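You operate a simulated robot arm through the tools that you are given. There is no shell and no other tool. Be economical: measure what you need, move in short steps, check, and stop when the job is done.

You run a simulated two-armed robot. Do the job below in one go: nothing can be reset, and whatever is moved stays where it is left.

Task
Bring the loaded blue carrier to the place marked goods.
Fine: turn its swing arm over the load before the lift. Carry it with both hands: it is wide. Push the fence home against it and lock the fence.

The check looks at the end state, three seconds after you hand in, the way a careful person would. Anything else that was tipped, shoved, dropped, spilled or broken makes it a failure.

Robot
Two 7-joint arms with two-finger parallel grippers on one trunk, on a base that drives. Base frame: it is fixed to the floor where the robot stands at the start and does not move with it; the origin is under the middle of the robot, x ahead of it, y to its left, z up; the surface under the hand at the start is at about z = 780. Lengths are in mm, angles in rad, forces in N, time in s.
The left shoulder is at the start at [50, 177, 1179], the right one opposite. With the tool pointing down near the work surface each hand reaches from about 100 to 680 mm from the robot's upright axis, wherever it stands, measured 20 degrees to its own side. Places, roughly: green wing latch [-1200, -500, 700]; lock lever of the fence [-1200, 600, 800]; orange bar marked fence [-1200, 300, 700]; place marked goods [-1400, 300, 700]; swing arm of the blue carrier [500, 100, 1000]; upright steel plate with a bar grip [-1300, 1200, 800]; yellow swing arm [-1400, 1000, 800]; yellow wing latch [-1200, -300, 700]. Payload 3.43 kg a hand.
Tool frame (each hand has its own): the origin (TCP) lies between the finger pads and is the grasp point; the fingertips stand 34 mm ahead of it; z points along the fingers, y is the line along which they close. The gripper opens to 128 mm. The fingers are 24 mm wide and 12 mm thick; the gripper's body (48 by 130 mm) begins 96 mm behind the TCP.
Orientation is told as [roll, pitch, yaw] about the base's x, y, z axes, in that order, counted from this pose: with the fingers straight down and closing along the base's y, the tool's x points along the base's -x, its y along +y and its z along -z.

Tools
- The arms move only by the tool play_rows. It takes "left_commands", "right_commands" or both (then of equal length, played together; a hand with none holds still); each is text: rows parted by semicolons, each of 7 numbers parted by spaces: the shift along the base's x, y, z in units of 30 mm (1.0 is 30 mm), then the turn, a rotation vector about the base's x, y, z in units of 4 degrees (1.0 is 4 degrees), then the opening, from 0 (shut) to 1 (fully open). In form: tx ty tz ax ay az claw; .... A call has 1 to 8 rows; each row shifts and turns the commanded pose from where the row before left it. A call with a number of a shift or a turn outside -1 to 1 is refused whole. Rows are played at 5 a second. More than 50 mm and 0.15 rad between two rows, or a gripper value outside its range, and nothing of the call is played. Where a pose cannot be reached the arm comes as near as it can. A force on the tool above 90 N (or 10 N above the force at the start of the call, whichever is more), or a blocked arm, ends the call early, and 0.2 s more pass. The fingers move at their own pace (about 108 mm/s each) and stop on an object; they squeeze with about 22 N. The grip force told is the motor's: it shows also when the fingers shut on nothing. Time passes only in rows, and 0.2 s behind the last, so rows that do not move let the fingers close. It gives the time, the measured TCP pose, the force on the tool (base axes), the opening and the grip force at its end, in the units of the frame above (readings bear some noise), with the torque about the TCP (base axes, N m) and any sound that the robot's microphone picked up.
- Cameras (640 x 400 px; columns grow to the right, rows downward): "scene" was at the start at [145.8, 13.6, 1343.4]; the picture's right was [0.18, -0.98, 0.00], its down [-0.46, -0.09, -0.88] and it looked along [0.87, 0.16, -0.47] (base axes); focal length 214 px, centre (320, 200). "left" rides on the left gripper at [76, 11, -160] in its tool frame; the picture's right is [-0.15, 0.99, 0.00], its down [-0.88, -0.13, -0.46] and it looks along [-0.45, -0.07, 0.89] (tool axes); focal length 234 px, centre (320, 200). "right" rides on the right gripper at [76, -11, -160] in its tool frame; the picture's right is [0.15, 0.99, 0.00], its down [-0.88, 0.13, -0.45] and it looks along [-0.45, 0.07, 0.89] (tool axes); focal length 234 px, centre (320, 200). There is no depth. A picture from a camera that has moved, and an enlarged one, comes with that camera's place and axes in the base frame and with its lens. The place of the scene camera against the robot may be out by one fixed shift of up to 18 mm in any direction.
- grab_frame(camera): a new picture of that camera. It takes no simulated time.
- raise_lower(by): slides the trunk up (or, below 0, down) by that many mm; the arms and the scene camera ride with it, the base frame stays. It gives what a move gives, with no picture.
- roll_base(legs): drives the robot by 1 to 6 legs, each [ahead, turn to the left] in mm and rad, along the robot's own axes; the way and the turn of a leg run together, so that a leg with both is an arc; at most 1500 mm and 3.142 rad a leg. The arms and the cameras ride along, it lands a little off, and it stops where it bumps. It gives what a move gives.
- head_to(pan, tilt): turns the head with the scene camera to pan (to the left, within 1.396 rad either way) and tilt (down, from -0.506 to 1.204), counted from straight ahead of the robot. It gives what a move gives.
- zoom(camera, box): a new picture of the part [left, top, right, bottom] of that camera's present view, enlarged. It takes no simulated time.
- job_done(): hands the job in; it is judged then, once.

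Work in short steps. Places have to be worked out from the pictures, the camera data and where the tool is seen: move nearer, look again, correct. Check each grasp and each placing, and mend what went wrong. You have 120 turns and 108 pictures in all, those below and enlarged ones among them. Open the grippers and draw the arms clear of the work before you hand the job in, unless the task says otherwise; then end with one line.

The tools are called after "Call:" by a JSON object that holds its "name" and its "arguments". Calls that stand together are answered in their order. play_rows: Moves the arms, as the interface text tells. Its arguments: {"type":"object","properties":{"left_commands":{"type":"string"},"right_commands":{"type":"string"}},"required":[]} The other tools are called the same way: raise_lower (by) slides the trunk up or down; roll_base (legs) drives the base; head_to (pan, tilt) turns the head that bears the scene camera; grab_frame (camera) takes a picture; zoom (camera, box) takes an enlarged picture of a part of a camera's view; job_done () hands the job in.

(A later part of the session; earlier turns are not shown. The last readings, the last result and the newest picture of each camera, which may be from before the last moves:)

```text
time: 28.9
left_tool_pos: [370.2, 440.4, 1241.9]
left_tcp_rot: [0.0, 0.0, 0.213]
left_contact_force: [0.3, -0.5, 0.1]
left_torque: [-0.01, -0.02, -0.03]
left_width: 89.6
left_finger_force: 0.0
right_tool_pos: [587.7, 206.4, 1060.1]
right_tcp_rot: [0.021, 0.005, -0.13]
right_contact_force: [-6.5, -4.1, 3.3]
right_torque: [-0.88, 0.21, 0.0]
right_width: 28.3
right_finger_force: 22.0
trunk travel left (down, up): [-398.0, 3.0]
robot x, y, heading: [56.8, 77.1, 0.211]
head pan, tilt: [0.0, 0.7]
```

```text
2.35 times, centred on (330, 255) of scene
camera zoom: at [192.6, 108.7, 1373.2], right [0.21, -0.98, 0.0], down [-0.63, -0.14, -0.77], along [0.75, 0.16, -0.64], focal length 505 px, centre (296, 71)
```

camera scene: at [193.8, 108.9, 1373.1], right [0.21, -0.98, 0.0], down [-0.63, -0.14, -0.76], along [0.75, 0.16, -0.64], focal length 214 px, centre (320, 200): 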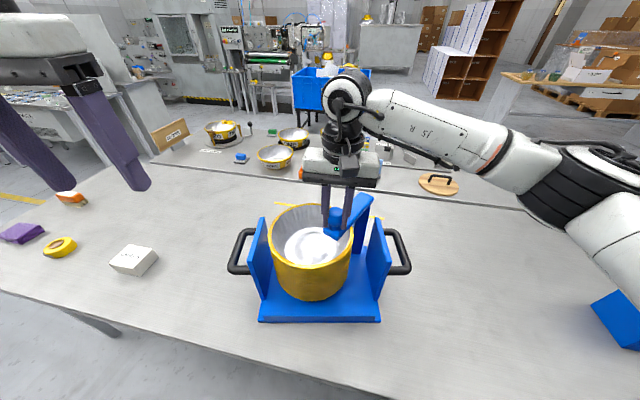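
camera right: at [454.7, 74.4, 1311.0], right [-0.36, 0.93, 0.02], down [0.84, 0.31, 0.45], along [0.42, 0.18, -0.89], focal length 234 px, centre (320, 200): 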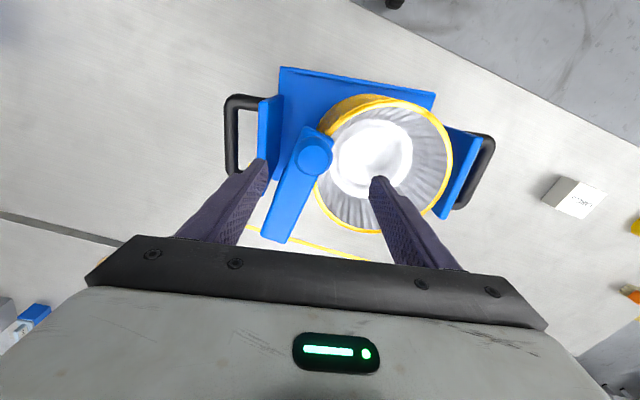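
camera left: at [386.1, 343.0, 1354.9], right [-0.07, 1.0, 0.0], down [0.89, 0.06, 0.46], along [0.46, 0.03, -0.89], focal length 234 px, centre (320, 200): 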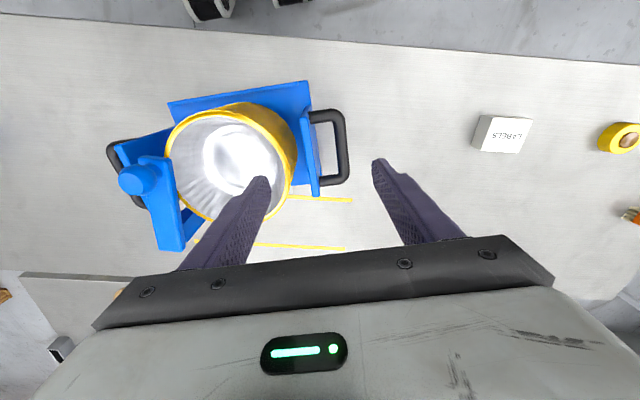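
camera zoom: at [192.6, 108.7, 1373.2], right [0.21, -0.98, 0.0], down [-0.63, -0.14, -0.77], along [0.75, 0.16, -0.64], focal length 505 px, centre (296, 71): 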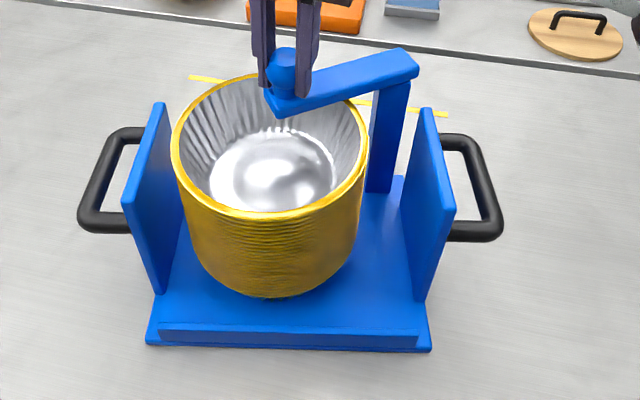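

The carrier began to slide: the arm is at its stop, over the load. I release the knob and lift off.

Call:
{"name": "play_rows", "arguments": {"right_commands": "0 0 0 0 0 0 0.6;0 0 0 0 0 0 0.6;0 0 0.9 0 0 0.5 0.6;0 0 1 0 0 0.8 0.6;-0.5 -0.5 1 0 0 0.8 0.6;-0.9 -0.9 0.5 0 0 0.8 0.5;-0.9 -0.9 0 0 0 0.8 0.5;-0.9 -0.9 0 0 0 0.8 0.5"}}

Call:
{"name": "grab_frame", "arguments": {"camera": "scene"}}

Call:
{"name": "grab_frame", "arguments": {"camera": "right"}}

Call:
{"name": "grab_frame", "arguments": {"camera": "left"}}

```text
time: 30.6
left_tool_pos: [370.6, 439.2, 1241.2]
left_tcp_rot: [0.001, -0.003, 0.215]
left_contact_force: [0.3, -0.9, 0.5]
left_torque: [0.02, 0.01, 0.0]
left_width: 89.6
left_finger_force: 0.1
right_tool_pos: [490.5, 107.4, 1160.3]
right_tcp_rot: [0.022, 0.006, 0.182]
right_contact_force: [0.8, 0.5, -0.2]
right_torque: [0.03, -0.03, 0.03]
right_width: 64.3
right_finger_force: 0.0
trunk travel left (down, up): [-398.0, 3.0]
robot x, y, heading: [58.4, 77.3, 0.215]
head pan, tilt: [0.0, 0.7]
```

```text
72 pictures are left
camera scene: at [193.4, 108.5, 1373.2], right [0.21, -0.98, 0.0], down [-0.63, -0.14, -0.77], along [0.75, 0.16, -0.64], focal length 214 px, centre (320, 200)
```

scene: 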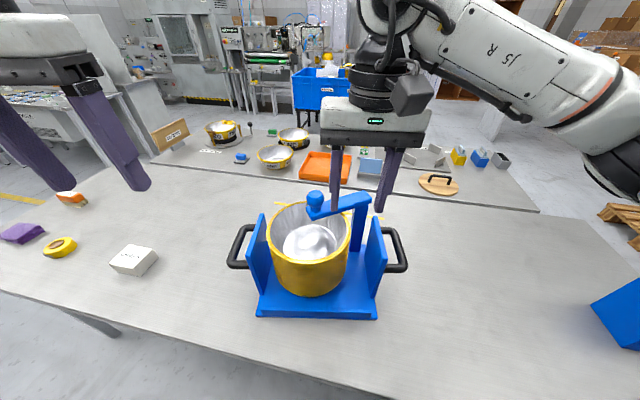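

```text
71 pictures are left
camera right: at [418.2, 80.7, 1320.8], right [-0.32, 0.95, 0.02], down [0.85, 0.28, 0.45], along [0.42, 0.17, -0.89], focal length 234 px, centre (320, 200)
```

right: 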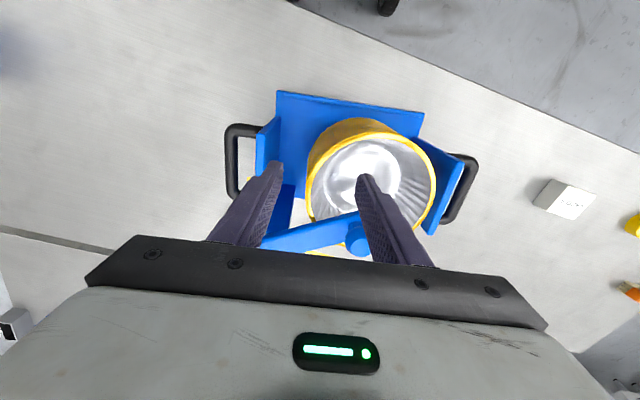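

```text
70 pictures are left
camera left: at [293.8, 434.1, 1400.7], right [-0.07, 1.0, 0.0], down [0.89, 0.06, 0.46], along [0.46, 0.03, -0.89], focal length 234 px, centre (320, 200)
```

left: 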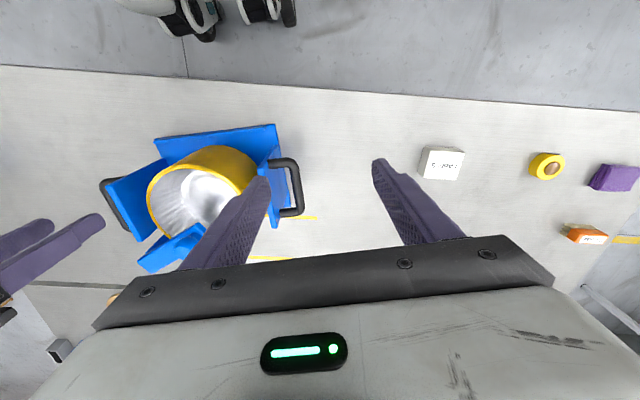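

The swing arm is across the load and stays. Handles are near (579, -18) and (505, 397) at z≈930, carrier yaw ≈0.195; I place both hands above them for a precise look.

Call:
{"name": "play_rows", "arguments": {"right_commands": "0.59 -0.83 0 0 0 0 0.23;0.59 -0.83 0 0 0 0 0.23;0.59 -0.83 0 0 0 0 0.23;0.59 -0.83 -0.5 0 0 0 0.23;0.59 -0.83 -1 0 0 0 0.23;0 0 -0.5 0 0 0 0.23", "left_commands": "0.9 -0.29 -0.9 0 0 -0.1 0.23;0.9 -0.29 -0.9 0 0 -0.1 0.23;0.9 -0.29 -0.9 0 0 0 0.23;0.9 -0.29 -0.9 0 0 0 0.23;0.9 -0.29 -0.9 0 0 0 0.23;0 0 0 0 0 0 0.23"}}

Call:
{"name": "grab_frame", "arguments": {"camera": "right"}}

Call:
{"name": "grab_frame", "arguments": {"camera": "left"}}

Call:
{"name": "grab_frame", "arguments": {"camera": "scene"}}

```text
time: 32.0
left_tool_pos: [509.9, 395.3, 1109.0]
left_tcp_rot: [-0.002, -0.002, 0.201]
left_contact_force: [0.1, -0.1, 0.3]
left_torque: [-0.03, -0.02, -0.02]
left_width: 29.4
left_finger_force: 0.0
right_tool_pos: [580.0, -10.6, 1103.5]
right_tcp_rot: [0.022, 0.006, 0.183]
right_contact_force: [0.4, -0.8, 0.7]
right_torque: [0.0, -0.02, -0.01]
right_width: 29.3
right_finger_force: 0.0
trunk travel left (down, up): [-398.0, 3.0]
robot x, y, heading: [55.6, 78.4, 0.216]
head pan, tilt: [0.0, 0.7]
```

```text
69 pictures are left
camera right: at [508.3, -38.8, 1264.0], right [-0.32, 0.95, 0.02], down [0.85, 0.28, 0.45], along [0.42, 0.17, -0.89], focal length 234 px, centre (320, 200)
```

right: 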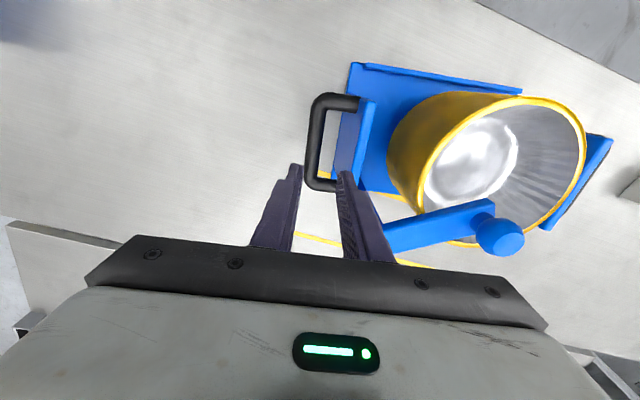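

```text
68 pictures are left
camera left: at [432.3, 390.5, 1268.1], right [-0.05, 1.0, 0.0], down [0.89, 0.05, 0.46], along [0.46, 0.02, -0.89], focal length 234 px, centre (320, 200)
```

left: 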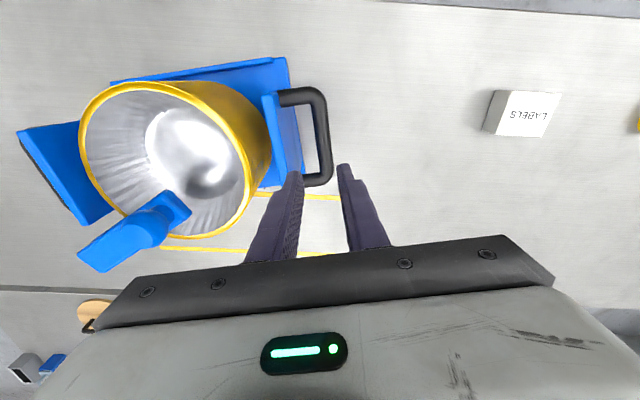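

```text
67 pictures are left
camera scene: at [192.9, 109.3, 1373.3], right [0.21, -0.98, 0.0], down [-0.63, -0.14, -0.77], along [0.75, 0.16, -0.64], focal length 214 px, centre (320, 200)
```

scene: 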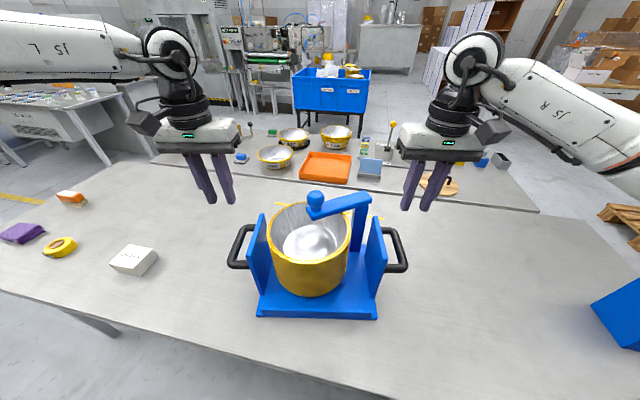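

Handle bars triangulate to (583, -12, 917) and (513, 396, 917). I descend part way, then look again.

Call:
{"name": "play_rows", "arguments": {"right_commands": "0.08 -0.04 -0.9 0 0 0.1 0.3;0 0 -0.9 0 0 0 0.3;0 0 -0.9 0 0 0 0.3;0 0 -0.9 0 0 0 0.3;0 0 0 0 0 0 0.3", "left_commands": "0.1 0.02 -0.95 0 0 -0.1 0.3;0 0 -0.95 0 0 0 0.3;0 0 -0.95 0 0 0 0.3;0 0 -0.95 0 0 0 0.3;0 0 0 0 0 0 0.3"}}

Call:
{"name": "grab_frame", "arguments": {"camera": "right"}}

Call:
{"name": "grab_frame", "arguments": {"camera": "left"}}

```text
time: 33.2
left_tool_pos: [508.1, 396.6, 994.2]
left_tcp_rot: [-0.001, -0.002, 0.193]
left_contact_force: [-1.0, -0.5, 0.1]
left_torque: [0.01, 0.01, 0.0]
left_width: 38.3
left_finger_force: 0.0
right_tool_pos: [585.4, -13.5, 995.2]
right_tcp_rot: [0.024, 0.006, 0.19]
right_contact_force: [0.3, 0.3, -0.8]
right_torque: [0.0, -0.01, 0.01]
right_width: 38.2
right_finger_force: 0.0
trunk travel left (down, up): [-398.0, 3.0]
robot x, y, heading: [57.1, 77.4, 0.216]
head pan, tilt: [0.0, 0.7]
```

```text
66 pictures are left
camera right: at [513.5, -41.2, 1155.3], right [-0.33, 0.94, 0.02], down [0.84, 0.28, 0.45], along [0.42, 0.17, -0.89], focal length 234 px, centre (320, 200)
```

right: 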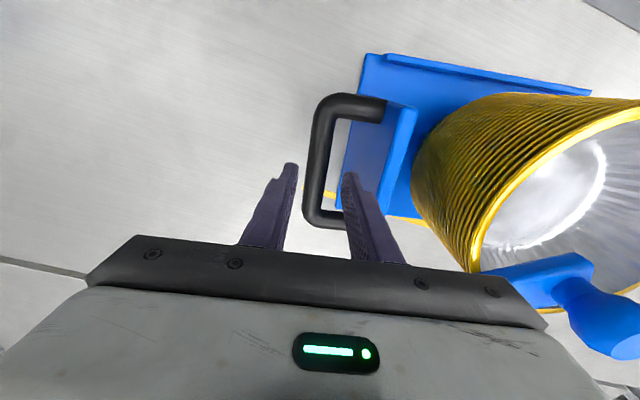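

```text
65 pictures are left
camera left: at [432.0, 391.9, 1153.8], right [-0.05, 1.0, 0.0], down [0.89, 0.04, 0.46], along [0.46, 0.02, -0.89], focal length 234 px, centre (320, 200)
```

left: 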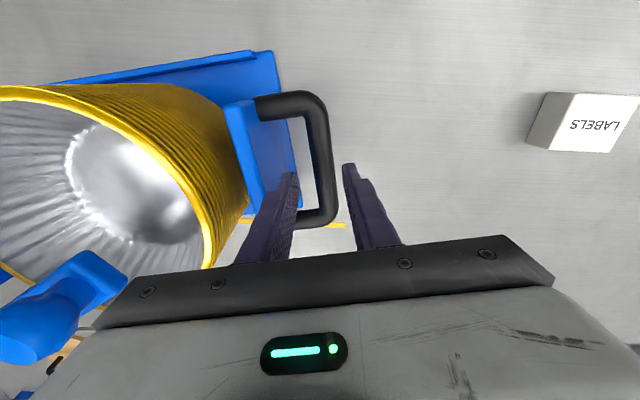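

Both bars sit between the fingers. I descend to z≈918 and close.

Call:
{"name": "play_rows", "arguments": {"right_commands": "-0.05 0 -0.85 0 0 0 0.3;0 0 -0.85 0 0 0 0.3;0 0 -0.85 0 0 0 0.3;0 0 0 0 0 0 0.3;0 0 0 0 0 0 0;0 0 0 0 0 0 0;0 0 0 0 0 0 0", "left_commands": "-0.1 -0.05 -0.85 0 0 0 0.3;0 0 -0.85 0 0 0 0.3;0 0 -0.85 0 0 0 0.3;0 0 0 0 0 0 0.3;0 0 0 0 0 0 0;0 0 0 0 0 0 0;0 0 0 0 0 0 0"}}

Call:
{"name": "grab_frame", "arguments": {"camera": "right"}}

Call:
{"name": "grab_frame", "arguments": {"camera": "left"}}

Call:
{"name": "zoom", "arguments": {"camera": "scene", "box": [180, 150, 460, 340]}}

```text
time: 34.9
left_tool_pos: [489.8, 400.9, 929.8]
left_tcp_rot: [-0.016, -0.004, 0.191]
left_contact_force: [3.7, -33.9, -0.2]
left_torque: [0.1, -0.07, -0.33]
left_width: 22.1
left_finger_force: 21.7
left hand out of reach, approached as far as the arm can: row 2, 3
right_tool_pos: [580.7, -9.1, 916.2]
right_tcp_rot: [0.033, 0.006, 0.197]
right_contact_force: [-6.8, 31.0, -0.2]
right_torque: [-0.47, -0.44, -0.42]
right_width: 21.7
right_finger_force: 21.9
trunk travel left (down, up): [-398.0, 3.0]
robot x, y, heading: [54.2, 78.3, 0.213]
head pan, tilt: [0.0, 0.7]
```

```text
64 pictures are left
camera right: at [509.5, -40.5, 1076.5], right [-0.34, 0.94, 0.03], down [0.84, 0.29, 0.45], along [0.42, 0.18, -0.89], focal length 234 px, centre (320, 200)
```

right: 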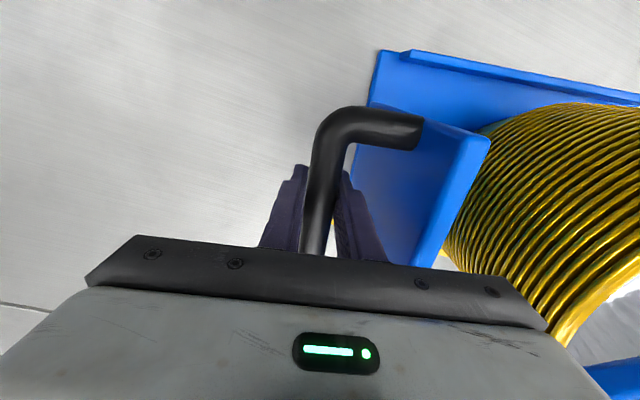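

```text
63 pictures are left
camera left: at [412.2, 398.1, 1088.9], right [-0.04, 1.0, -0.01], down [0.89, 0.05, 0.46], along [0.46, 0.01, -0.89], focal length 234 px, centre (320, 200)
```

left: 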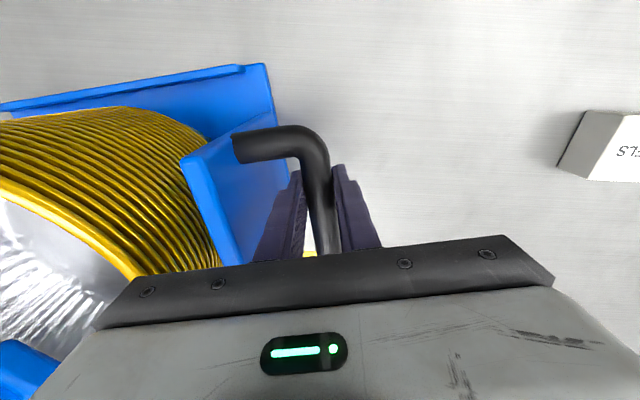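

```text
2.11 times, centred on (320, 245) of scene
camera zoom: at [194.4, 109.2, 1372.9], right [0.21, -0.98, 0.0], down [-0.63, -0.14, -0.76], along [0.75, 0.16, -0.64], focal length 452 px, centre (320, 105)
```

zoom: 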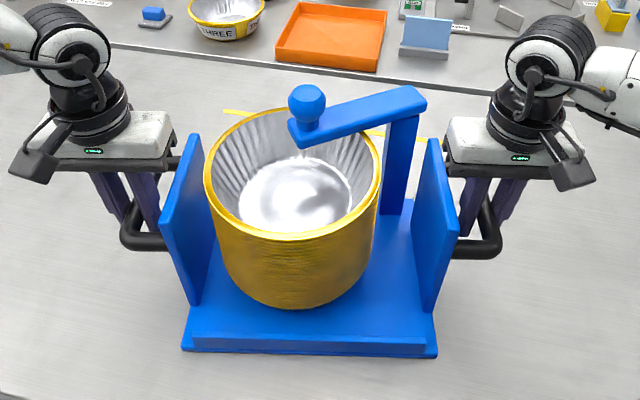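

Both bars are gripped (22 mm), but the left arm hit its reach limit and the hands strain each other. I release, rise off the handles, and look down to see whether the base can go closer.

Call:
{"name": "play_rows", "arguments": {"right_commands": "0 0 0 0 0 0 0.3;0 0 0 0 0 0 0.3;0 0 0.9 0 0 0 0.3;0 0 0.9 0 0 0 0.3;0 0 0.9 0 0 0 0.3;0 0 0.5 0 0 0 0.3", "left_commands": "0 0 0 0 0 0 0.3;0 0 0 0 0 0 0.3;0 0 0.9 0 0 0 0.3;0 0 0.9 0 0 0 0.3;0 0 0.9 0 0 0 0.3;0 0 0.5 0 0 0 0.3"}}

Call:
{"name": "head_to", "arguments": {"pan": 0.0, "tilt": 1.2}}

Call:
{"name": "grab_frame", "arguments": {"camera": "scene"}}

```text
time: 36.2
left_tool_pos: [486.0, 405.2, 1027.2]
left_tcp_rot: [-0.001, -0.002, 0.194]
left_contact_force: [0.3, -0.4, -0.8]
left_torque: [-0.01, -0.02, -0.03]
left_width: 38.3
left_finger_force: 0.0
right_tool_pos: [581.8, -13.7, 1014.9]
right_tcp_rot: [0.022, 0.006, 0.188]
right_contact_force: [-1.0, -0.3, -0.9]
right_torque: [0.01, 0.03, 0.0]
right_width: 38.6
right_finger_force: 0.1
trunk travel left (down, up): [-398.0, 3.0]
robot x, y, heading: [54.6, 76.5, 0.214]
head pan, tilt: [0.0, 0.7]
```

```text
time: 37.2
left_tool_pos: [486.7, 404.5, 1026.8]
left_tcp_rot: [-0.001, 0.002, 0.194]
left_contact_force: [-1.0, -0.1, 0.7]
left_torque: [-0.02, 0.01, 0.0]
left_width: 38.2
left_finger_force: 0.1
right_tool_pos: [581.1, -13.3, 1012.3]
right_tcp_rot: [0.023, 0.006, 0.19]
right_contact_force: [-0.6, 0.4, -0.4]
right_torque: [-0.02, 0.01, -0.02]
right_width: 38.6
right_finger_force: 0.1
trunk travel left (down, up): [-398.0, 3.0]
robot x, y, heading: [56.6, 81.3, 0.213]
head pan, tilt: [0.0, 1.201]
```

```text
61 pictures are left
camera scene: at [165.3, 103.1, 1337.2], right [0.21, -0.98, 0.0], down [-0.91, -0.2, -0.36], along [0.35, 0.08, -0.93], focal length 214 px, centre (320, 200)
```

scene: 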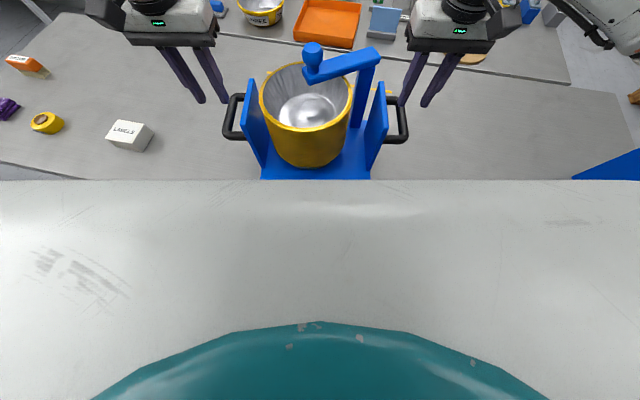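

The chest hides the floor, but earlier views put the base front ~140 mm short of the table. I drive 45 mm ahead.

Call:
{"name": "roll_base", "arguments": {"legs": [[45, 0]]}}

Call:
{"name": "head_to", "arguments": {"pan": 0.0, "tilt": 0.75}}

Call:
{"name": "grab_frame", "arguments": {"camera": "right"}}

Call:
{"name": "grab_frame", "arguments": {"camera": "left"}}

```text
time: 38.1
left_tool_pos: [531.6, 414.0, 1025.5]
left_tcp_rot: [-0.002, 0.0, 0.194]
left_contact_force: [-0.6, 0.2, -0.4]
left_torque: [-0.02, 0.02, 0.01]
left_width: 38.4
left_finger_force: 0.1
right_tool_pos: [627.0, -3.3, 1013.9]
right_tcp_rot: [0.023, 0.006, 0.19]
right_contact_force: [0.6, -0.2, -0.4]
right_torque: [0.03, 0.03, 0.0]
right_width: 38.4
right_finger_force: 0.0
trunk travel left (down, up): [-398.0, 3.0]
robot x, y, heading: [98.5, 93.5, 0.216]
head pan, tilt: [0.0, 1.201]
```

```text
time: 39.0
left_tool_pos: [531.5, 413.5, 1025.4]
left_tcp_rot: [-0.002, 0.002, 0.195]
left_contact_force: [-0.4, 0.2, 0.4]
left_torque: [0.0, 0.0, 0.01]
left_width: 38.3
left_finger_force: 0.1
right_tool_pos: [626.2, -3.3, 1013.2]
right_tcp_rot: [0.023, 0.004, 0.189]
right_contact_force: [0.0, -0.1, 0.1]
right_torque: [0.03, 0.0, -0.02]
right_width: 38.2
right_finger_force: 0.0
trunk travel left (down, up): [-398.0, 3.0]
robot x, y, heading: [99.4, 88.2, 0.21]
head pan, tilt: [0.0, 0.75]
```

```text
60 pictures are left
camera right: at [554.2, -32.7, 1173.5], right [-0.33, 0.94, 0.02], down [0.84, 0.28, 0.45], along [0.42, 0.17, -0.89], focal length 234 px, centre (320, 200)
```

right: 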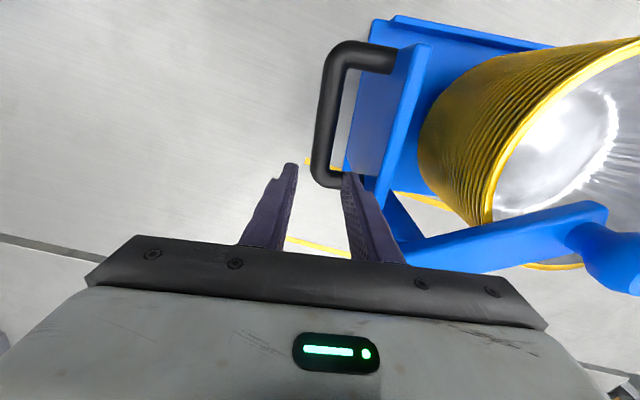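

```text
59 pictures are left
camera left: at [454.3, 410.1, 1185.3], right [-0.05, 1.0, 0.0], down [0.89, 0.04, 0.46], along [0.46, 0.02, -0.89], focal length 234 px, centre (320, 200)
```

left: 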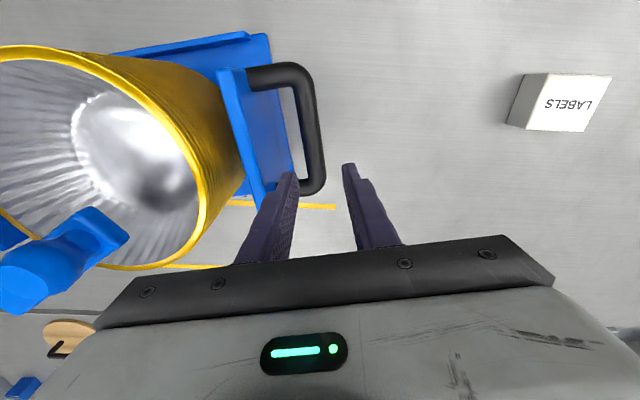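

Bars' centres now: right (587, -6), left (514, 402). I align and descend to z≈918, then close.

Call:
{"name": "play_rows", "arguments": {"right_commands": "-0.65 -0.04 0 0 0 0 0.3;-0.65 -0.04 0 0 0 0 0.3;0 0 -0.79 0 0 0 0.3;0 0 -0.79 0 0 0 0.3;0 0 -0.79 0 0 0 0.3;0 0 -0.79 0 0 0 0.3;0 0 0 0 0 0 0.3", "left_commands": "-0.29 -0.19 0 0 0 0 0.3;-0.29 -0.19 0 0 0 0 0.3;0 0 -0.89 0 0 0 0.3;0 0 -0.89 0 0 0 0.3;0 0 -0.89 0 0 0 0.3;0 0 -0.89 0 0 0 0.3;0 0 0 0 0 0 0.3"}}

Call:
{"name": "grab_frame", "arguments": {"camera": "left"}}

Call:
{"name": "grab_frame", "arguments": {"camera": "right"}}

```text
time: 40.6
left_tool_pos: [512.2, 400.2, 919.3]
left_tcp_rot: [-0.001, -0.002, 0.193]
left_contact_force: [0.2, -0.2, 0.0]
left_torque: [0.0, -0.01, 0.0]
left_width: 38.5
left_finger_force: 0.0
right_tool_pos: [585.9, -8.7, 916.0]
right_tcp_rot: [0.024, 0.006, 0.191]
right_contact_force: [-0.6, -0.9, 0.7]
right_torque: [-0.01, 0.03, 0.02]
right_width: 38.3
right_finger_force: 0.0
trunk travel left (down, up): [-398.0, 3.0]
robot x, y, heading: [99.5, 87.6, 0.215]
head pan, tilt: [0.0, 0.75]
```

```text
58 pictures are left
camera left: at [435.6, 396.7, 1078.5], right [-0.05, 1.0, 0.0], down [0.89, 0.04, 0.46], along [0.46, 0.02, -0.89], focal length 234 px, centre (320, 200)
```

left: 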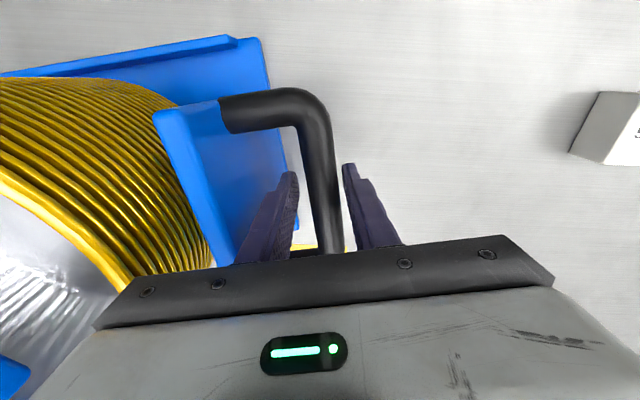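

```text
57 pictures are left
camera right: at [514.8, -36.7, 1076.8], right [-0.33, 0.94, 0.02], down [0.84, 0.29, 0.45], along [0.42, 0.17, -0.89], focal length 234 px, centre (320, 200)
```

right: 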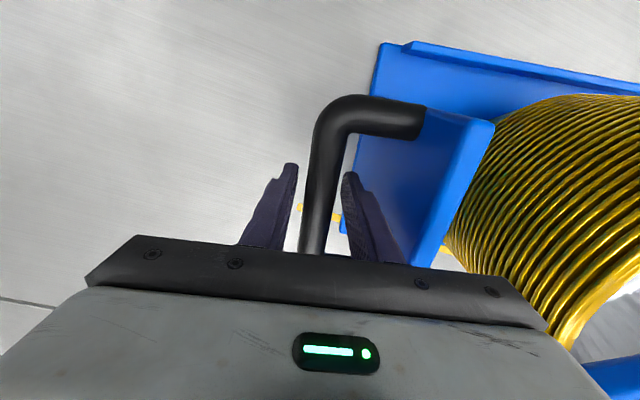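

Both bars are centred and reachable now. I close both hands and wait.

Call:
{"name": "play_rows", "arguments": {"right_commands": "0 0 0 0 0 0 0;0 0 0 0 0 0 0;0 0 0 0 0 0 0;0 0 0 0 0 0 0", "left_commands": "0 0 0 0 0 0 0;0 0 0 0 0 0 0;0 0 0 0 0 0 0;0 0 0 0 0 0 0"}}

```text
time: 41.6
left_tool_pos: [512.1, 402.4, 919.3]
left_tcp_rot: [0.005, 0.0, 0.196]
left_contact_force: [-5.5, 25.2, 3.1]
left_torque: [-0.2, -0.53, -0.36]
left_width: 22.0
left_finger_force: 21.9
right_tool_pos: [585.6, -9.7, 916.4]
right_tcp_rot: [0.017, 0.007, 0.189]
right_contact_force: [3.9, -17.6, -0.7]
right_torque: [0.14, 0.05, 0.03]
right_width: 22.0
right_finger_force: 21.9
trunk travel left (down, up): [-398.0, 3.0]
robot x, y, heading: [102.4, 91.7, 0.214]
head pan, tilt: [0.0, 0.75]
```

Slight inward strain; I relax each hand outward ~2 mm and lift together by a small test amount.

Call:
{"name": "play_rows", "arguments": {"right_commands": "0.01 -0.06 0 0 0 0 0;0 0 0.25 0 0 0 0;0 0 0.3 0 0 0 0;0 0 0 0 0 0 0", "left_commands": "-0.01 0.08 0 0 0 0 0;0 0 0.25 0 0 0 0;0 0 0.3 0 0 0 0;0 0 0 0 0 0 0"}}

Call:
{"name": "zoom", "arguments": {"camera": "scene", "box": [160, 120, 480, 340]}}

```text
time: 42.6
left_tool_pos: [512.4, 405.3, 935.6]
left_tcp_rot: [-0.002, 0.003, 0.193]
left_contact_force: [-4.3, 7.7, -10.5]
left_torque: [-0.06, 0.08, -0.54]
left_width: 21.9
left_finger_force: 22.1
right_tool_pos: [587.6, -8.9, 932.8]
right_tcp_rot: [0.021, 0.008, 0.189]
right_contact_force: [4.3, -7.6, -9.8]
right_torque: [0.13, -0.05, -0.48]
right_width: 21.9
right_finger_force: 22.2
trunk travel left (down, up): [-398.0, 3.0]
robot x, y, heading: [97.3, 87.5, 0.214]
head pan, tilt: [0.0, 0.75]
```

```text
1.82 times, centred on (320, 230) of scene
camera zoom: at [237.2, 118.8, 1368.5], right [0.21, -0.98, 0.0], down [-0.67, -0.15, -0.73], along [0.71, 0.16, -0.68], focal length 390 px, centre (320, 146)
```

zoom: 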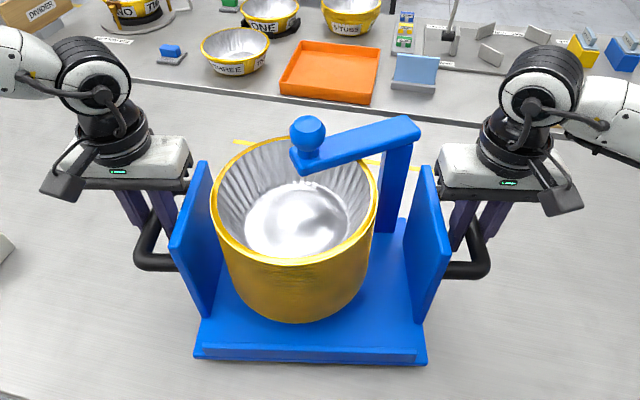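

Both hands carry ~10 N each: it is off the table. I lift ~60 mm more and draw it slightly in.

Call:
{"name": "play_rows", "arguments": {"right_commands": "0 0 0.5 0 0 0 0;0 0 0.5 0 0 0 0;0 0 0.5 0 0 0 0;-0.3 -0.06 0.5 0 0 0 0;-0.4 -0.08 0 0 0 0 0;-0.4 -0.08 0 0 0 0 0;0 0 0 0 0 0 0", "left_commands": "0 0 0.5 0 0 0 0;0 0 0.5 0 0 0 0;0 0 0.5 0 0 0 0;-0.3 -0.06 0.5 0 0 0 0;-0.4 -0.08 0 0 0 0 0;-0.4 -0.08 0 0 0 0 0;0 0 0 0 0 0 0"}}

Call:
{"name": "zoom", "arguments": {"camera": "scene", "box": [160, 120, 480, 340]}}

```text
time: 44.2
left_tool_pos: [481.6, 398.2, 996.0]
left_tcp_rot: [-0.003, 0.0, 0.194]
left_contact_force: [-0.5, -10.5, -10.1]
left_torque: [0.13, 0.05, -0.61]
left_width: 21.9
left_finger_force: 21.6
right_tool_pos: [554.3, -13.2, 994.7]
right_tcp_rot: [0.026, 0.007, 0.192]
right_contact_force: [0.6, 11.3, -9.3]
right_torque: [-0.14, 0.01, -0.58]
right_width: 21.8
right_finger_force: 22.0
trunk travel left (down, up): [-398.0, 3.0]
robot x, y, heading: [97.7, 89.5, 0.214]
head pan, tilt: [0.0, 0.75]
```

```text
1.82 times, centred on (320, 230) of scene
camera zoom: at [237.4, 118.9, 1368.5], right [0.21, -0.98, 0.0], down [-0.67, -0.15, -0.73], along [0.71, 0.16, -0.68], focal length 390 px, centre (320, 146)
```

zoom: 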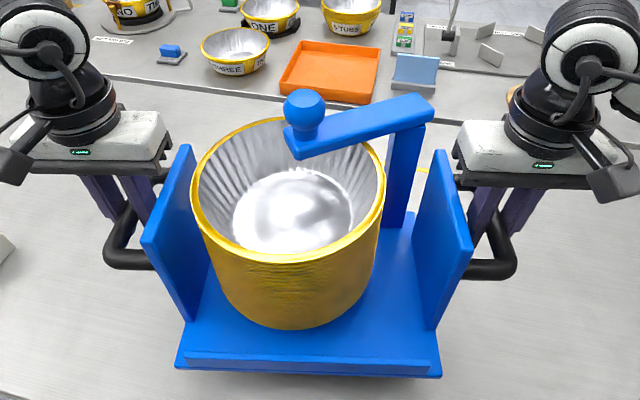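

Held level. I back away from the table, then turn part way and look around before going on.

Call:
{"name": "roll_base", "arguments": {"legs": [[-430, 0]]}}

Call:
{"name": "head_to", "arguments": {"pan": 1.39, "tilt": 0.4}}

Call:
{"name": "grab_frame", "arguments": {"camera": "scene"}}

```text
time: 46.8
left_tool_pos: [67.3, 309.5, 996.3]
left_tcp_rot: [-0.006, -0.002, 0.197]
left_contact_force: [2.9, -23.9, -10.5]
left_torque: [0.29, -0.04, -0.52]
left_width: 21.6
left_finger_force: 21.8
right_tool_pos: [140.7, -103.9, 995.0]
right_tcp_rot: [0.028, 0.004, 0.196]
right_contact_force: [-2.9, 25.1, -10.2]
right_torque: [-0.39, 0.03, -0.36]
right_width: 21.7
right_finger_force: 22.0
trunk travel left (down, up): [-398.0, 3.0]
robot x, y, heading: [-317.1, -1.5, 0.219]
head pan, tilt: [0.0, 0.75]
```

```text
time: 48.3
left_tool_pos: [67.3, 310.6, 995.4]
left_tcp_rot: [-0.006, 0.001, 0.197]
left_contact_force: [-2.7, -5.4, -11.3]
left_torque: [0.07, 0.13, -0.55]
left_width: 21.7
left_finger_force: 22.3
right_tool_pos: [140.9, -103.6, 995.7]
right_tcp_rot: [0.029, 0.002, 0.195]
right_contact_force: [1.5, 5.4, -8.7]
right_torque: [-0.04, -0.11, -0.52]
right_width: 21.5
right_finger_force: 22.1
trunk travel left (down, up): [-398.0, 3.0]
robot x, y, heading: [-312.6, -0.4, 0.221]
head pan, tilt: [1.389, 0.4]
```

```text
54 pictures are left
camera scene: at [-260.8, 103.1, 1399.8], right [1.0, 0.04, 0.0], down [0.01, -0.39, -0.92], along [-0.03, 0.92, -0.39], focal length 214 px, centre (320, 200)
```

scene: 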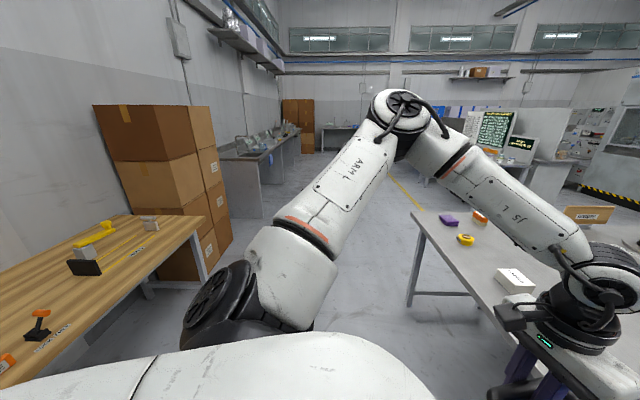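

The left side is free for the turn. I turn left by ~1.5 rad and look toward the wooden bench.

Call:
{"name": "roll_base", "arguments": {"legs": [[0, 0.75], [0, 0.75]]}}

Call:
{"name": "head_to", "arguments": {"pan": 1.2, "tilt": 0.5}}

Call:
{"name": "grab_frame", "arguments": {"camera": "scene"}}

```text
time: 52.6
left_tool_pos: [-585.3, 408.3, 995.5]
left_tcp_rot: [-0.005, 0.0, 1.665]
left_contact_force: [6.3, -1.9, -10.9]
left_torque: [0.01, 0.05, -0.51]
left_width: 21.8
left_finger_force: 22.3
right_tool_pos: [-166.3, 440.8, 994.3]
right_tcp_rot: [0.028, 0.005, 1.663]
right_contact_force: [-7.9, 2.8, -9.2]
right_torque: [-0.01, -0.09, -0.45]
right_width: 21.9
right_finger_force: 21.7
trunk travel left (down, up): [-398.0, 3.0]
robot x, y, heading: [-313.9, -4.8, 1.69]
head pan, tilt: [1.389, 0.4]
```

```text
time: 53.3
left_tool_pos: [-583.2, 408.2, 994.9]
left_tcp_rot: [-0.007, 0.004, 1.665]
left_contact_force: [3.1, -3.2, -9.9]
left_torque: [0.2, 0.02, -0.63]
left_width: 21.7
left_finger_force: 22.1
right_tool_pos: [-164.7, 439.9, 995.0]
right_tcp_rot: [0.026, 0.004, 1.663]
right_contact_force: [-3.4, 2.8, -9.4]
right_torque: [-0.29, -0.07, -0.44]
right_width: 21.7
right_finger_force: 22.0
trunk travel left (down, up): [-398.0, 3.0]
robot x, y, heading: [-310.7, -1.2, 1.686]
head pan, tilt: [1.201, 0.499]
```

```text
53 pictures are left
camera scene: at [-423.7, 88.9, 1390.6], right [0.25, 0.97, 0.0], down [0.46, -0.12, -0.88], along [-0.85, 0.22, -0.48], focal length 214 px, centre (320, 200)
```

scene: 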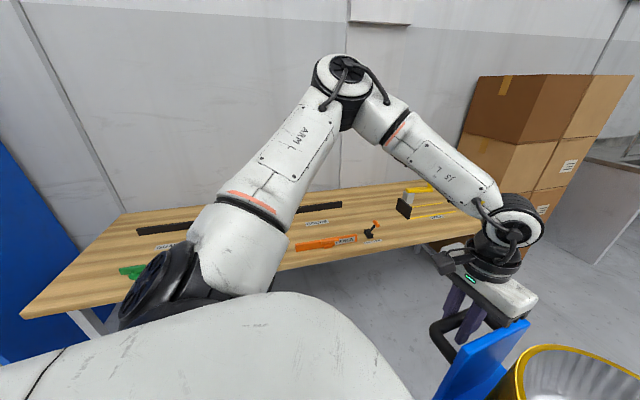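

The orange fence and lever are on the wooden bench, near edge x≈-1090. I turn the rest to face it and look.

Call:
{"name": "roll_base", "arguments": {"legs": [[0, 0.73], [0, 0.725]]}}

Call:
{"name": "head_to", "arguments": {"pan": 0.0, "tilt": 0.35}}

Call:
{"name": "grab_frame", "arguments": {"camera": "scene"}}

```text
time: 57.5
left_tool_pos: [-759.2, -207.4, 995.2]
left_tcp_rot: [-0.005, 0.0, 3.087]
left_contact_force: [2.0, 2.6, -10.3]
left_torque: [0.0, 0.02, -0.5]
left_width: 22.1
left_finger_force: 22.0
right_tool_pos: [-728.3, 209.2, 994.3]
right_tcp_rot: [0.027, 0.006, 3.085]
right_contact_force: [-2.2, -3.6, -9.7]
right_torque: [0.06, -0.07, -0.42]
right_width: 21.9
right_finger_force: 22.2
trunk travel left (down, up): [-398.0, 3.0]
robot x, y, heading: [-314.6, -4.4, 3.109]
head pan, tilt: [1.201, 0.499]
```

```text
time: 58.9
left_tool_pos: [-759.6, -210.1, 995.7]
left_tcp_rot: [-0.006, 0.003, 3.087]
left_contact_force: [3.9, 3.1, -10.3]
left_torque: [0.0, -0.03, -0.57]
left_width: 21.9
left_finger_force: 21.7
right_tool_pos: [-728.4, 208.8, 994.5]
right_tcp_rot: [0.03, 0.006, 3.086]
right_contact_force: [-2.7, -2.3, -9.7]
right_torque: [0.04, 0.02, -0.41]
right_width: 21.6
right_finger_force: 21.6
trunk travel left (down, up): [-398.0, 3.0]
robot x, y, heading: [-315.4, 0.0, 3.107]
head pan, tilt: [0.0, 0.351]
```

```text
52 pictures are left
camera scene: at [-492.0, 0.1, 1404.2], right [0.03, 1.0, 0.0], down [0.34, -0.01, -0.94], along [-0.94, 0.03, -0.35], focal length 214 px, centre (320, 200)
```

scene: 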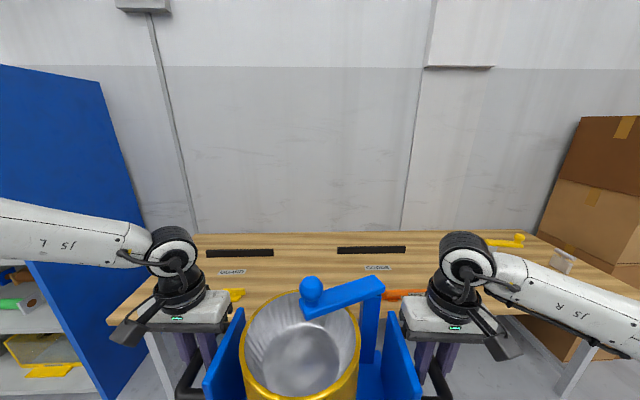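

Two black back bars with labels are visible. I zoom to read them.

Call:
{"name": "zoom", "arguments": {"camera": "scene", "box": [190, 220, 580, 320]}}

```text
1.64 times, centred on (385, 270) of scene
camera zoom: at [-492.0, 0.1, 1404.2], right [0.03, 1.0, 0.0], down [0.34, -0.01, -0.94], along [-0.94, 0.03, -0.35], focal length 352 px, centre (213, 85)
```

zoom: 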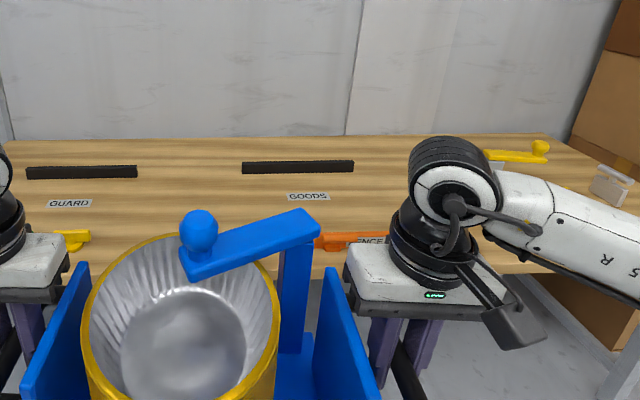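

GOODS is at about (-1390, 322), its black back stop at x≈-1533. I shift sideways to face it: turn right, drive 400, turn back.

Call:
{"name": "roll_base", "arguments": {"legs": [[0, -0.907], [400, 0], [0, 0.94]]}}

Call:
{"name": "head_to", "arguments": {"pan": 0.0, "tilt": 0.3}}

Call:
{"name": "grab_frame", "arguments": {"camera": "scene"}}

```text
time: 66.1
left_tool_pos: [-990.6, 99.3, 994.8]
left_tcp_rot: [-0.007, 0.002, 3.119]
left_contact_force: [1.6, 2.6, -10.7]
left_torque: [0.01, 0.01, -0.51]
left_width: 21.6
left_finger_force: 21.9
right_tool_pos: [-974.1, 517.1, 995.0]
right_tcp_rot: [0.029, 0.007, 3.115]
right_contact_force: [-2.4, -3.6, -10.0]
right_torque: [0.07, -0.05, -0.38]
right_width: 22.1
right_finger_force: 21.9
trunk travel left (down, up): [-398.0, 3.0]
robot x, y, heading: [-550.9, 321.6, 3.145]
head pan, tilt: [0.0, 0.351]
```

```text
time: 66.8
left_tool_pos: [-988.7, 99.0, 994.3]
left_tcp_rot: [-0.004, 0.003, 3.12]
left_contact_force: [3.0, 1.4, -10.9]
left_torque: [0.04, 0.23, -0.57]
left_width: 21.7
left_finger_force: 21.1
right_tool_pos: [-974.7, 518.3, 994.1]
right_tcp_rot: [0.028, 0.007, 3.116]
right_contact_force: [-3.0, -2.7, -10.2]
right_torque: [0.07, -0.34, -0.37]
right_width: 21.9
right_finger_force: 21.2
trunk travel left (down, up): [-398.0, 3.0]
robot x, y, heading: [-552.5, 323.8, 3.147]
head pan, tilt: [0.0, 0.3]
```

```text
50 pictures are left
camera scene: at [-730.4, 317.1, 1408.9], right [0.0, 1.0, 0.0], down [0.3, 0.0, -0.95], along [-0.95, 0.0, -0.3], focal length 214 px, centre (320, 200)
```

scene: 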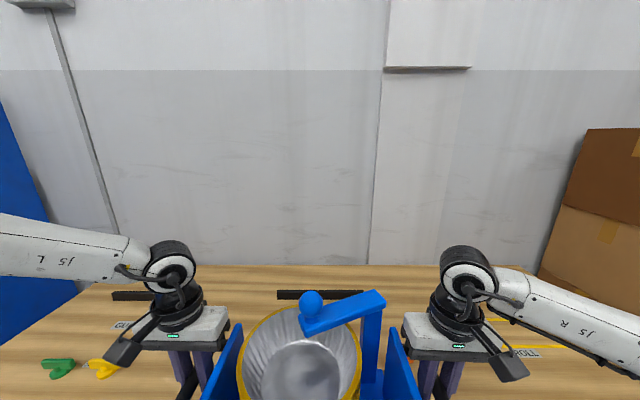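

The carrier hides the place from the head; the hand cameras may show the fence and outline.

Call:
{"name": "grab_frame", "arguments": {"camera": "left"}}

Call:
{"name": "grab_frame", "arguments": {"camera": "right"}}

```text
49 pictures are left
camera left: at [-914.8, 84.4, 1154.0], right [-0.17, -0.99, 0.0], down [-0.88, 0.15, 0.45], along [-0.45, 0.08, -0.89], focal length 234 px, centre (320, 200)
```

left: 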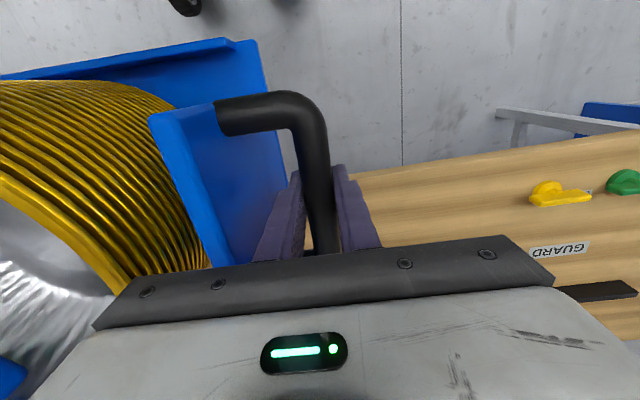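

```text
48 pictures are left
camera right: at [-899.1, 531.9, 1153.8], right [0.12, -0.99, 0.03], down [-0.89, -0.1, 0.45], along [-0.45, -0.08, -0.89], focal length 234 px, centre (320, 200)
```

right: 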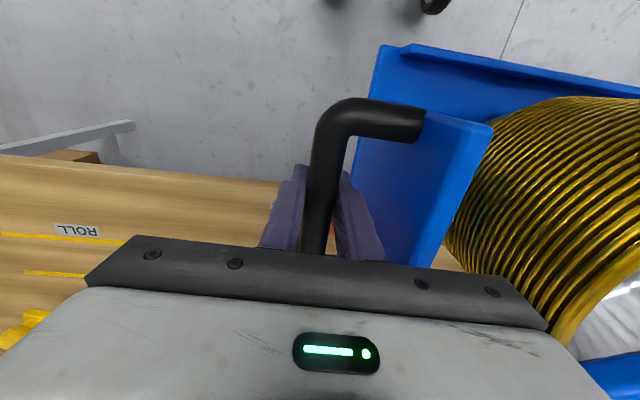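

I need a clear view of fence and lever, so I turn the body left a while and look right.

Call:
{"name": "roll_base", "arguments": {"legs": [[0, 0.75]]}}

Call:
{"name": "head_to", "arguments": {"pan": -0.85, "tilt": 0.6}}

Call:
{"name": "grab_frame", "arguments": {"camera": "scene"}}

```text
time: 69.2
left_tool_pos: [-721.1, -140.2, 995.0]
left_tcp_rot: [-0.005, 0.001, -2.413]
left_contact_force: [-0.6, 3.1, -9.5]
left_torque: [0.03, -0.11, -0.54]
left_width: 21.9
left_finger_force: 21.8
right_tool_pos: [-995.8, 177.1, 994.0]
right_tcp_rot: [0.029, 0.007, -2.415]
right_contact_force: [0.9, -3.6, -10.5]
right_torque: [0.02, 0.06, -0.36]
right_width: 22.0
right_finger_force: 21.6
trunk travel left (down, up): [-398.0, 3.0]
robot x, y, heading: [-550.4, 319.2, -2.391]
head pan, tilt: [0.0, 0.3]
```

```text
time: 70.3
left_tool_pos: [-721.3, -140.2, 994.7]
left_tcp_rot: [-0.005, 0.001, -2.414]
left_contact_force: [-0.3, 3.8, -10.4]
left_torque: [-0.07, 0.07, -0.58]
left_width: 21.6
left_finger_force: 21.8
right_tool_pos: [-995.1, 178.6, 994.3]
right_tcp_rot: [0.029, 0.007, -2.416]
right_contact_force: [-0.9, -2.7, -10.1]
right_torque: [0.14, -0.08, -0.46]
right_width: 21.7
right_finger_force: 21.7
trunk travel left (down, up): [-398.0, 3.0]
robot x, y, heading: [-550.3, 321.3, -2.395]
head pan, tilt: [-0.85, 0.6]
```

```text
47 pictures are left
camera scene: at [-705.7, 277.2, 1381.5], right [0.1, 0.99, 0.0], down [0.56, -0.06, -0.82], along [-0.82, 0.08, -0.57], focal length 214 px, centre (320, 200)
```

scene: 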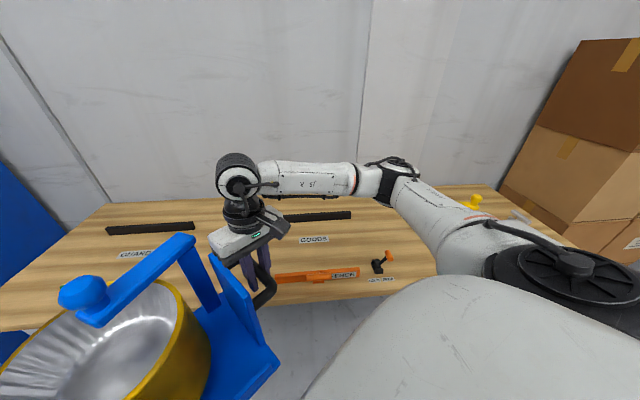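

Call:
{"name": "zoom", "arguments": {"camera": "scene", "box": [240, 195, 420, 305]}}

```text
3.56 times, centred on (330, 250) of scene
camera zoom: at [-705.7, 277.2, 1381.5], right [0.1, 0.99, 0.0], down [0.56, -0.06, -0.82], along [-0.82, 0.08, -0.57], focal length 763 px, centre (284, 22)
```

zoom: 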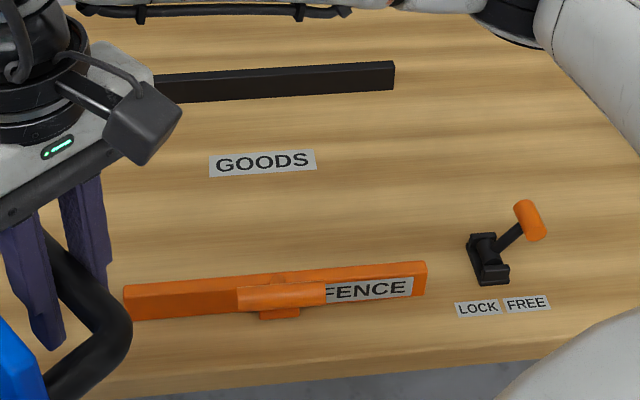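

Fence bar spans y 163–468 at x≈-1180; lever base ≈(-1188, 532) leaning to FREE (+y), LOCK is toward -y; back stop face ≈-1506; carrier centre should go to ≈(-1380, 315). I drive in to stand at about (-900, 343) facing the bench squarely for the carrier.

Call:
{"name": "roll_base", "arguments": {"legs": [[0, -0.809], [340, 0], [0, 0.096]]}}

Call:
{"name": "head_to", "arguments": {"pan": 0.0, "tilt": 0.7}}

Call:
{"name": "grab_frame", "arguments": {"camera": "scene"}}

Call:
{"name": "grab_frame", "arguments": {"camera": "left"}}

Call:
{"name": "grab_frame", "arguments": {"camera": "right"}}

```text
time: 75.2
left_tool_pos: [-1315.5, 105.4, 993.9]
left_tcp_rot: [-0.005, 0.001, -3.13]
left_contact_force: [1.7, 2.4, -10.3]
left_torque: [0.04, -0.01, -0.55]
left_width: 21.6
left_finger_force: 22.6
right_tool_pos: [-1313.6, 525.3, 993.4]
right_tcp_rot: [0.026, 0.006, -3.134]
right_contact_force: [-2.2, -3.0, -10.5]
right_torque: [0.11, -0.1, -0.36]
right_width: 21.8
right_finger_force: 22.1
trunk travel left (down, up): [-398.0, 3.0]
robot x, y, heading: [-884.2, 341.3, -3.104]
head pan, tilt: [-0.85, 0.6]
```

```text
time: 76.3
left_tool_pos: [-1315.5, 105.0, 994.9]
left_tcp_rot: [-0.005, 0.004, -3.132]
left_contact_force: [2.5, 3.0, -10.6]
left_torque: [-0.03, 0.07, -0.49]
left_width: 21.7
left_finger_force: 22.5
right_tool_pos: [-1312.0, 525.7, 993.5]
right_tcp_rot: [0.027, 0.007, -3.132]
right_contact_force: [-2.1, -4.2, -8.8]
right_torque: [0.03, -0.14, -0.37]
right_width: 21.8
right_finger_force: 22.3
trunk travel left (down, up): [-398.0, 3.0]
robot x, y, heading: [-885.8, 338.1, -3.106]
head pan, tilt: [0.0, 0.7]
```

```text
45 pictures are left
camera scene: at [-1055.1, 333.1, 1372.8], right [-0.03, 1.0, 0.0], down [0.64, 0.02, -0.76], along [-0.76, -0.02, -0.65], focal length 214 px, centre (320, 200)
```

scene: 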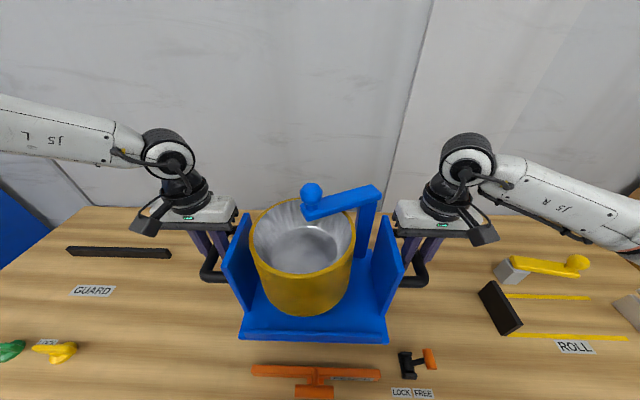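

```text
44 pictures are left
camera left: at [-1240.0, 93.6, 1153.8], right [-0.14, -0.99, -0.01], down [-0.88, 0.12, 0.45], along [-0.45, 0.07, -0.89], focal length 234 px, centre (320, 200)
```

left: 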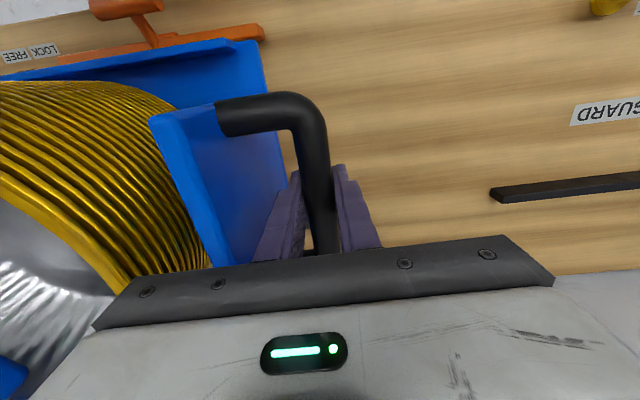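

```text
43 pictures are left
camera right: at [-1239.1, 541.5, 1153.7], right [0.15, -0.99, 0.03], down [-0.88, -0.13, 0.45], along [-0.44, -0.09, -0.89], focal length 234 px, centre (320, 200)
```

right: 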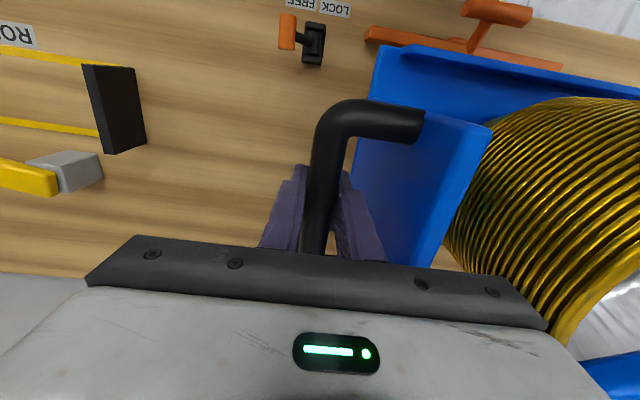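

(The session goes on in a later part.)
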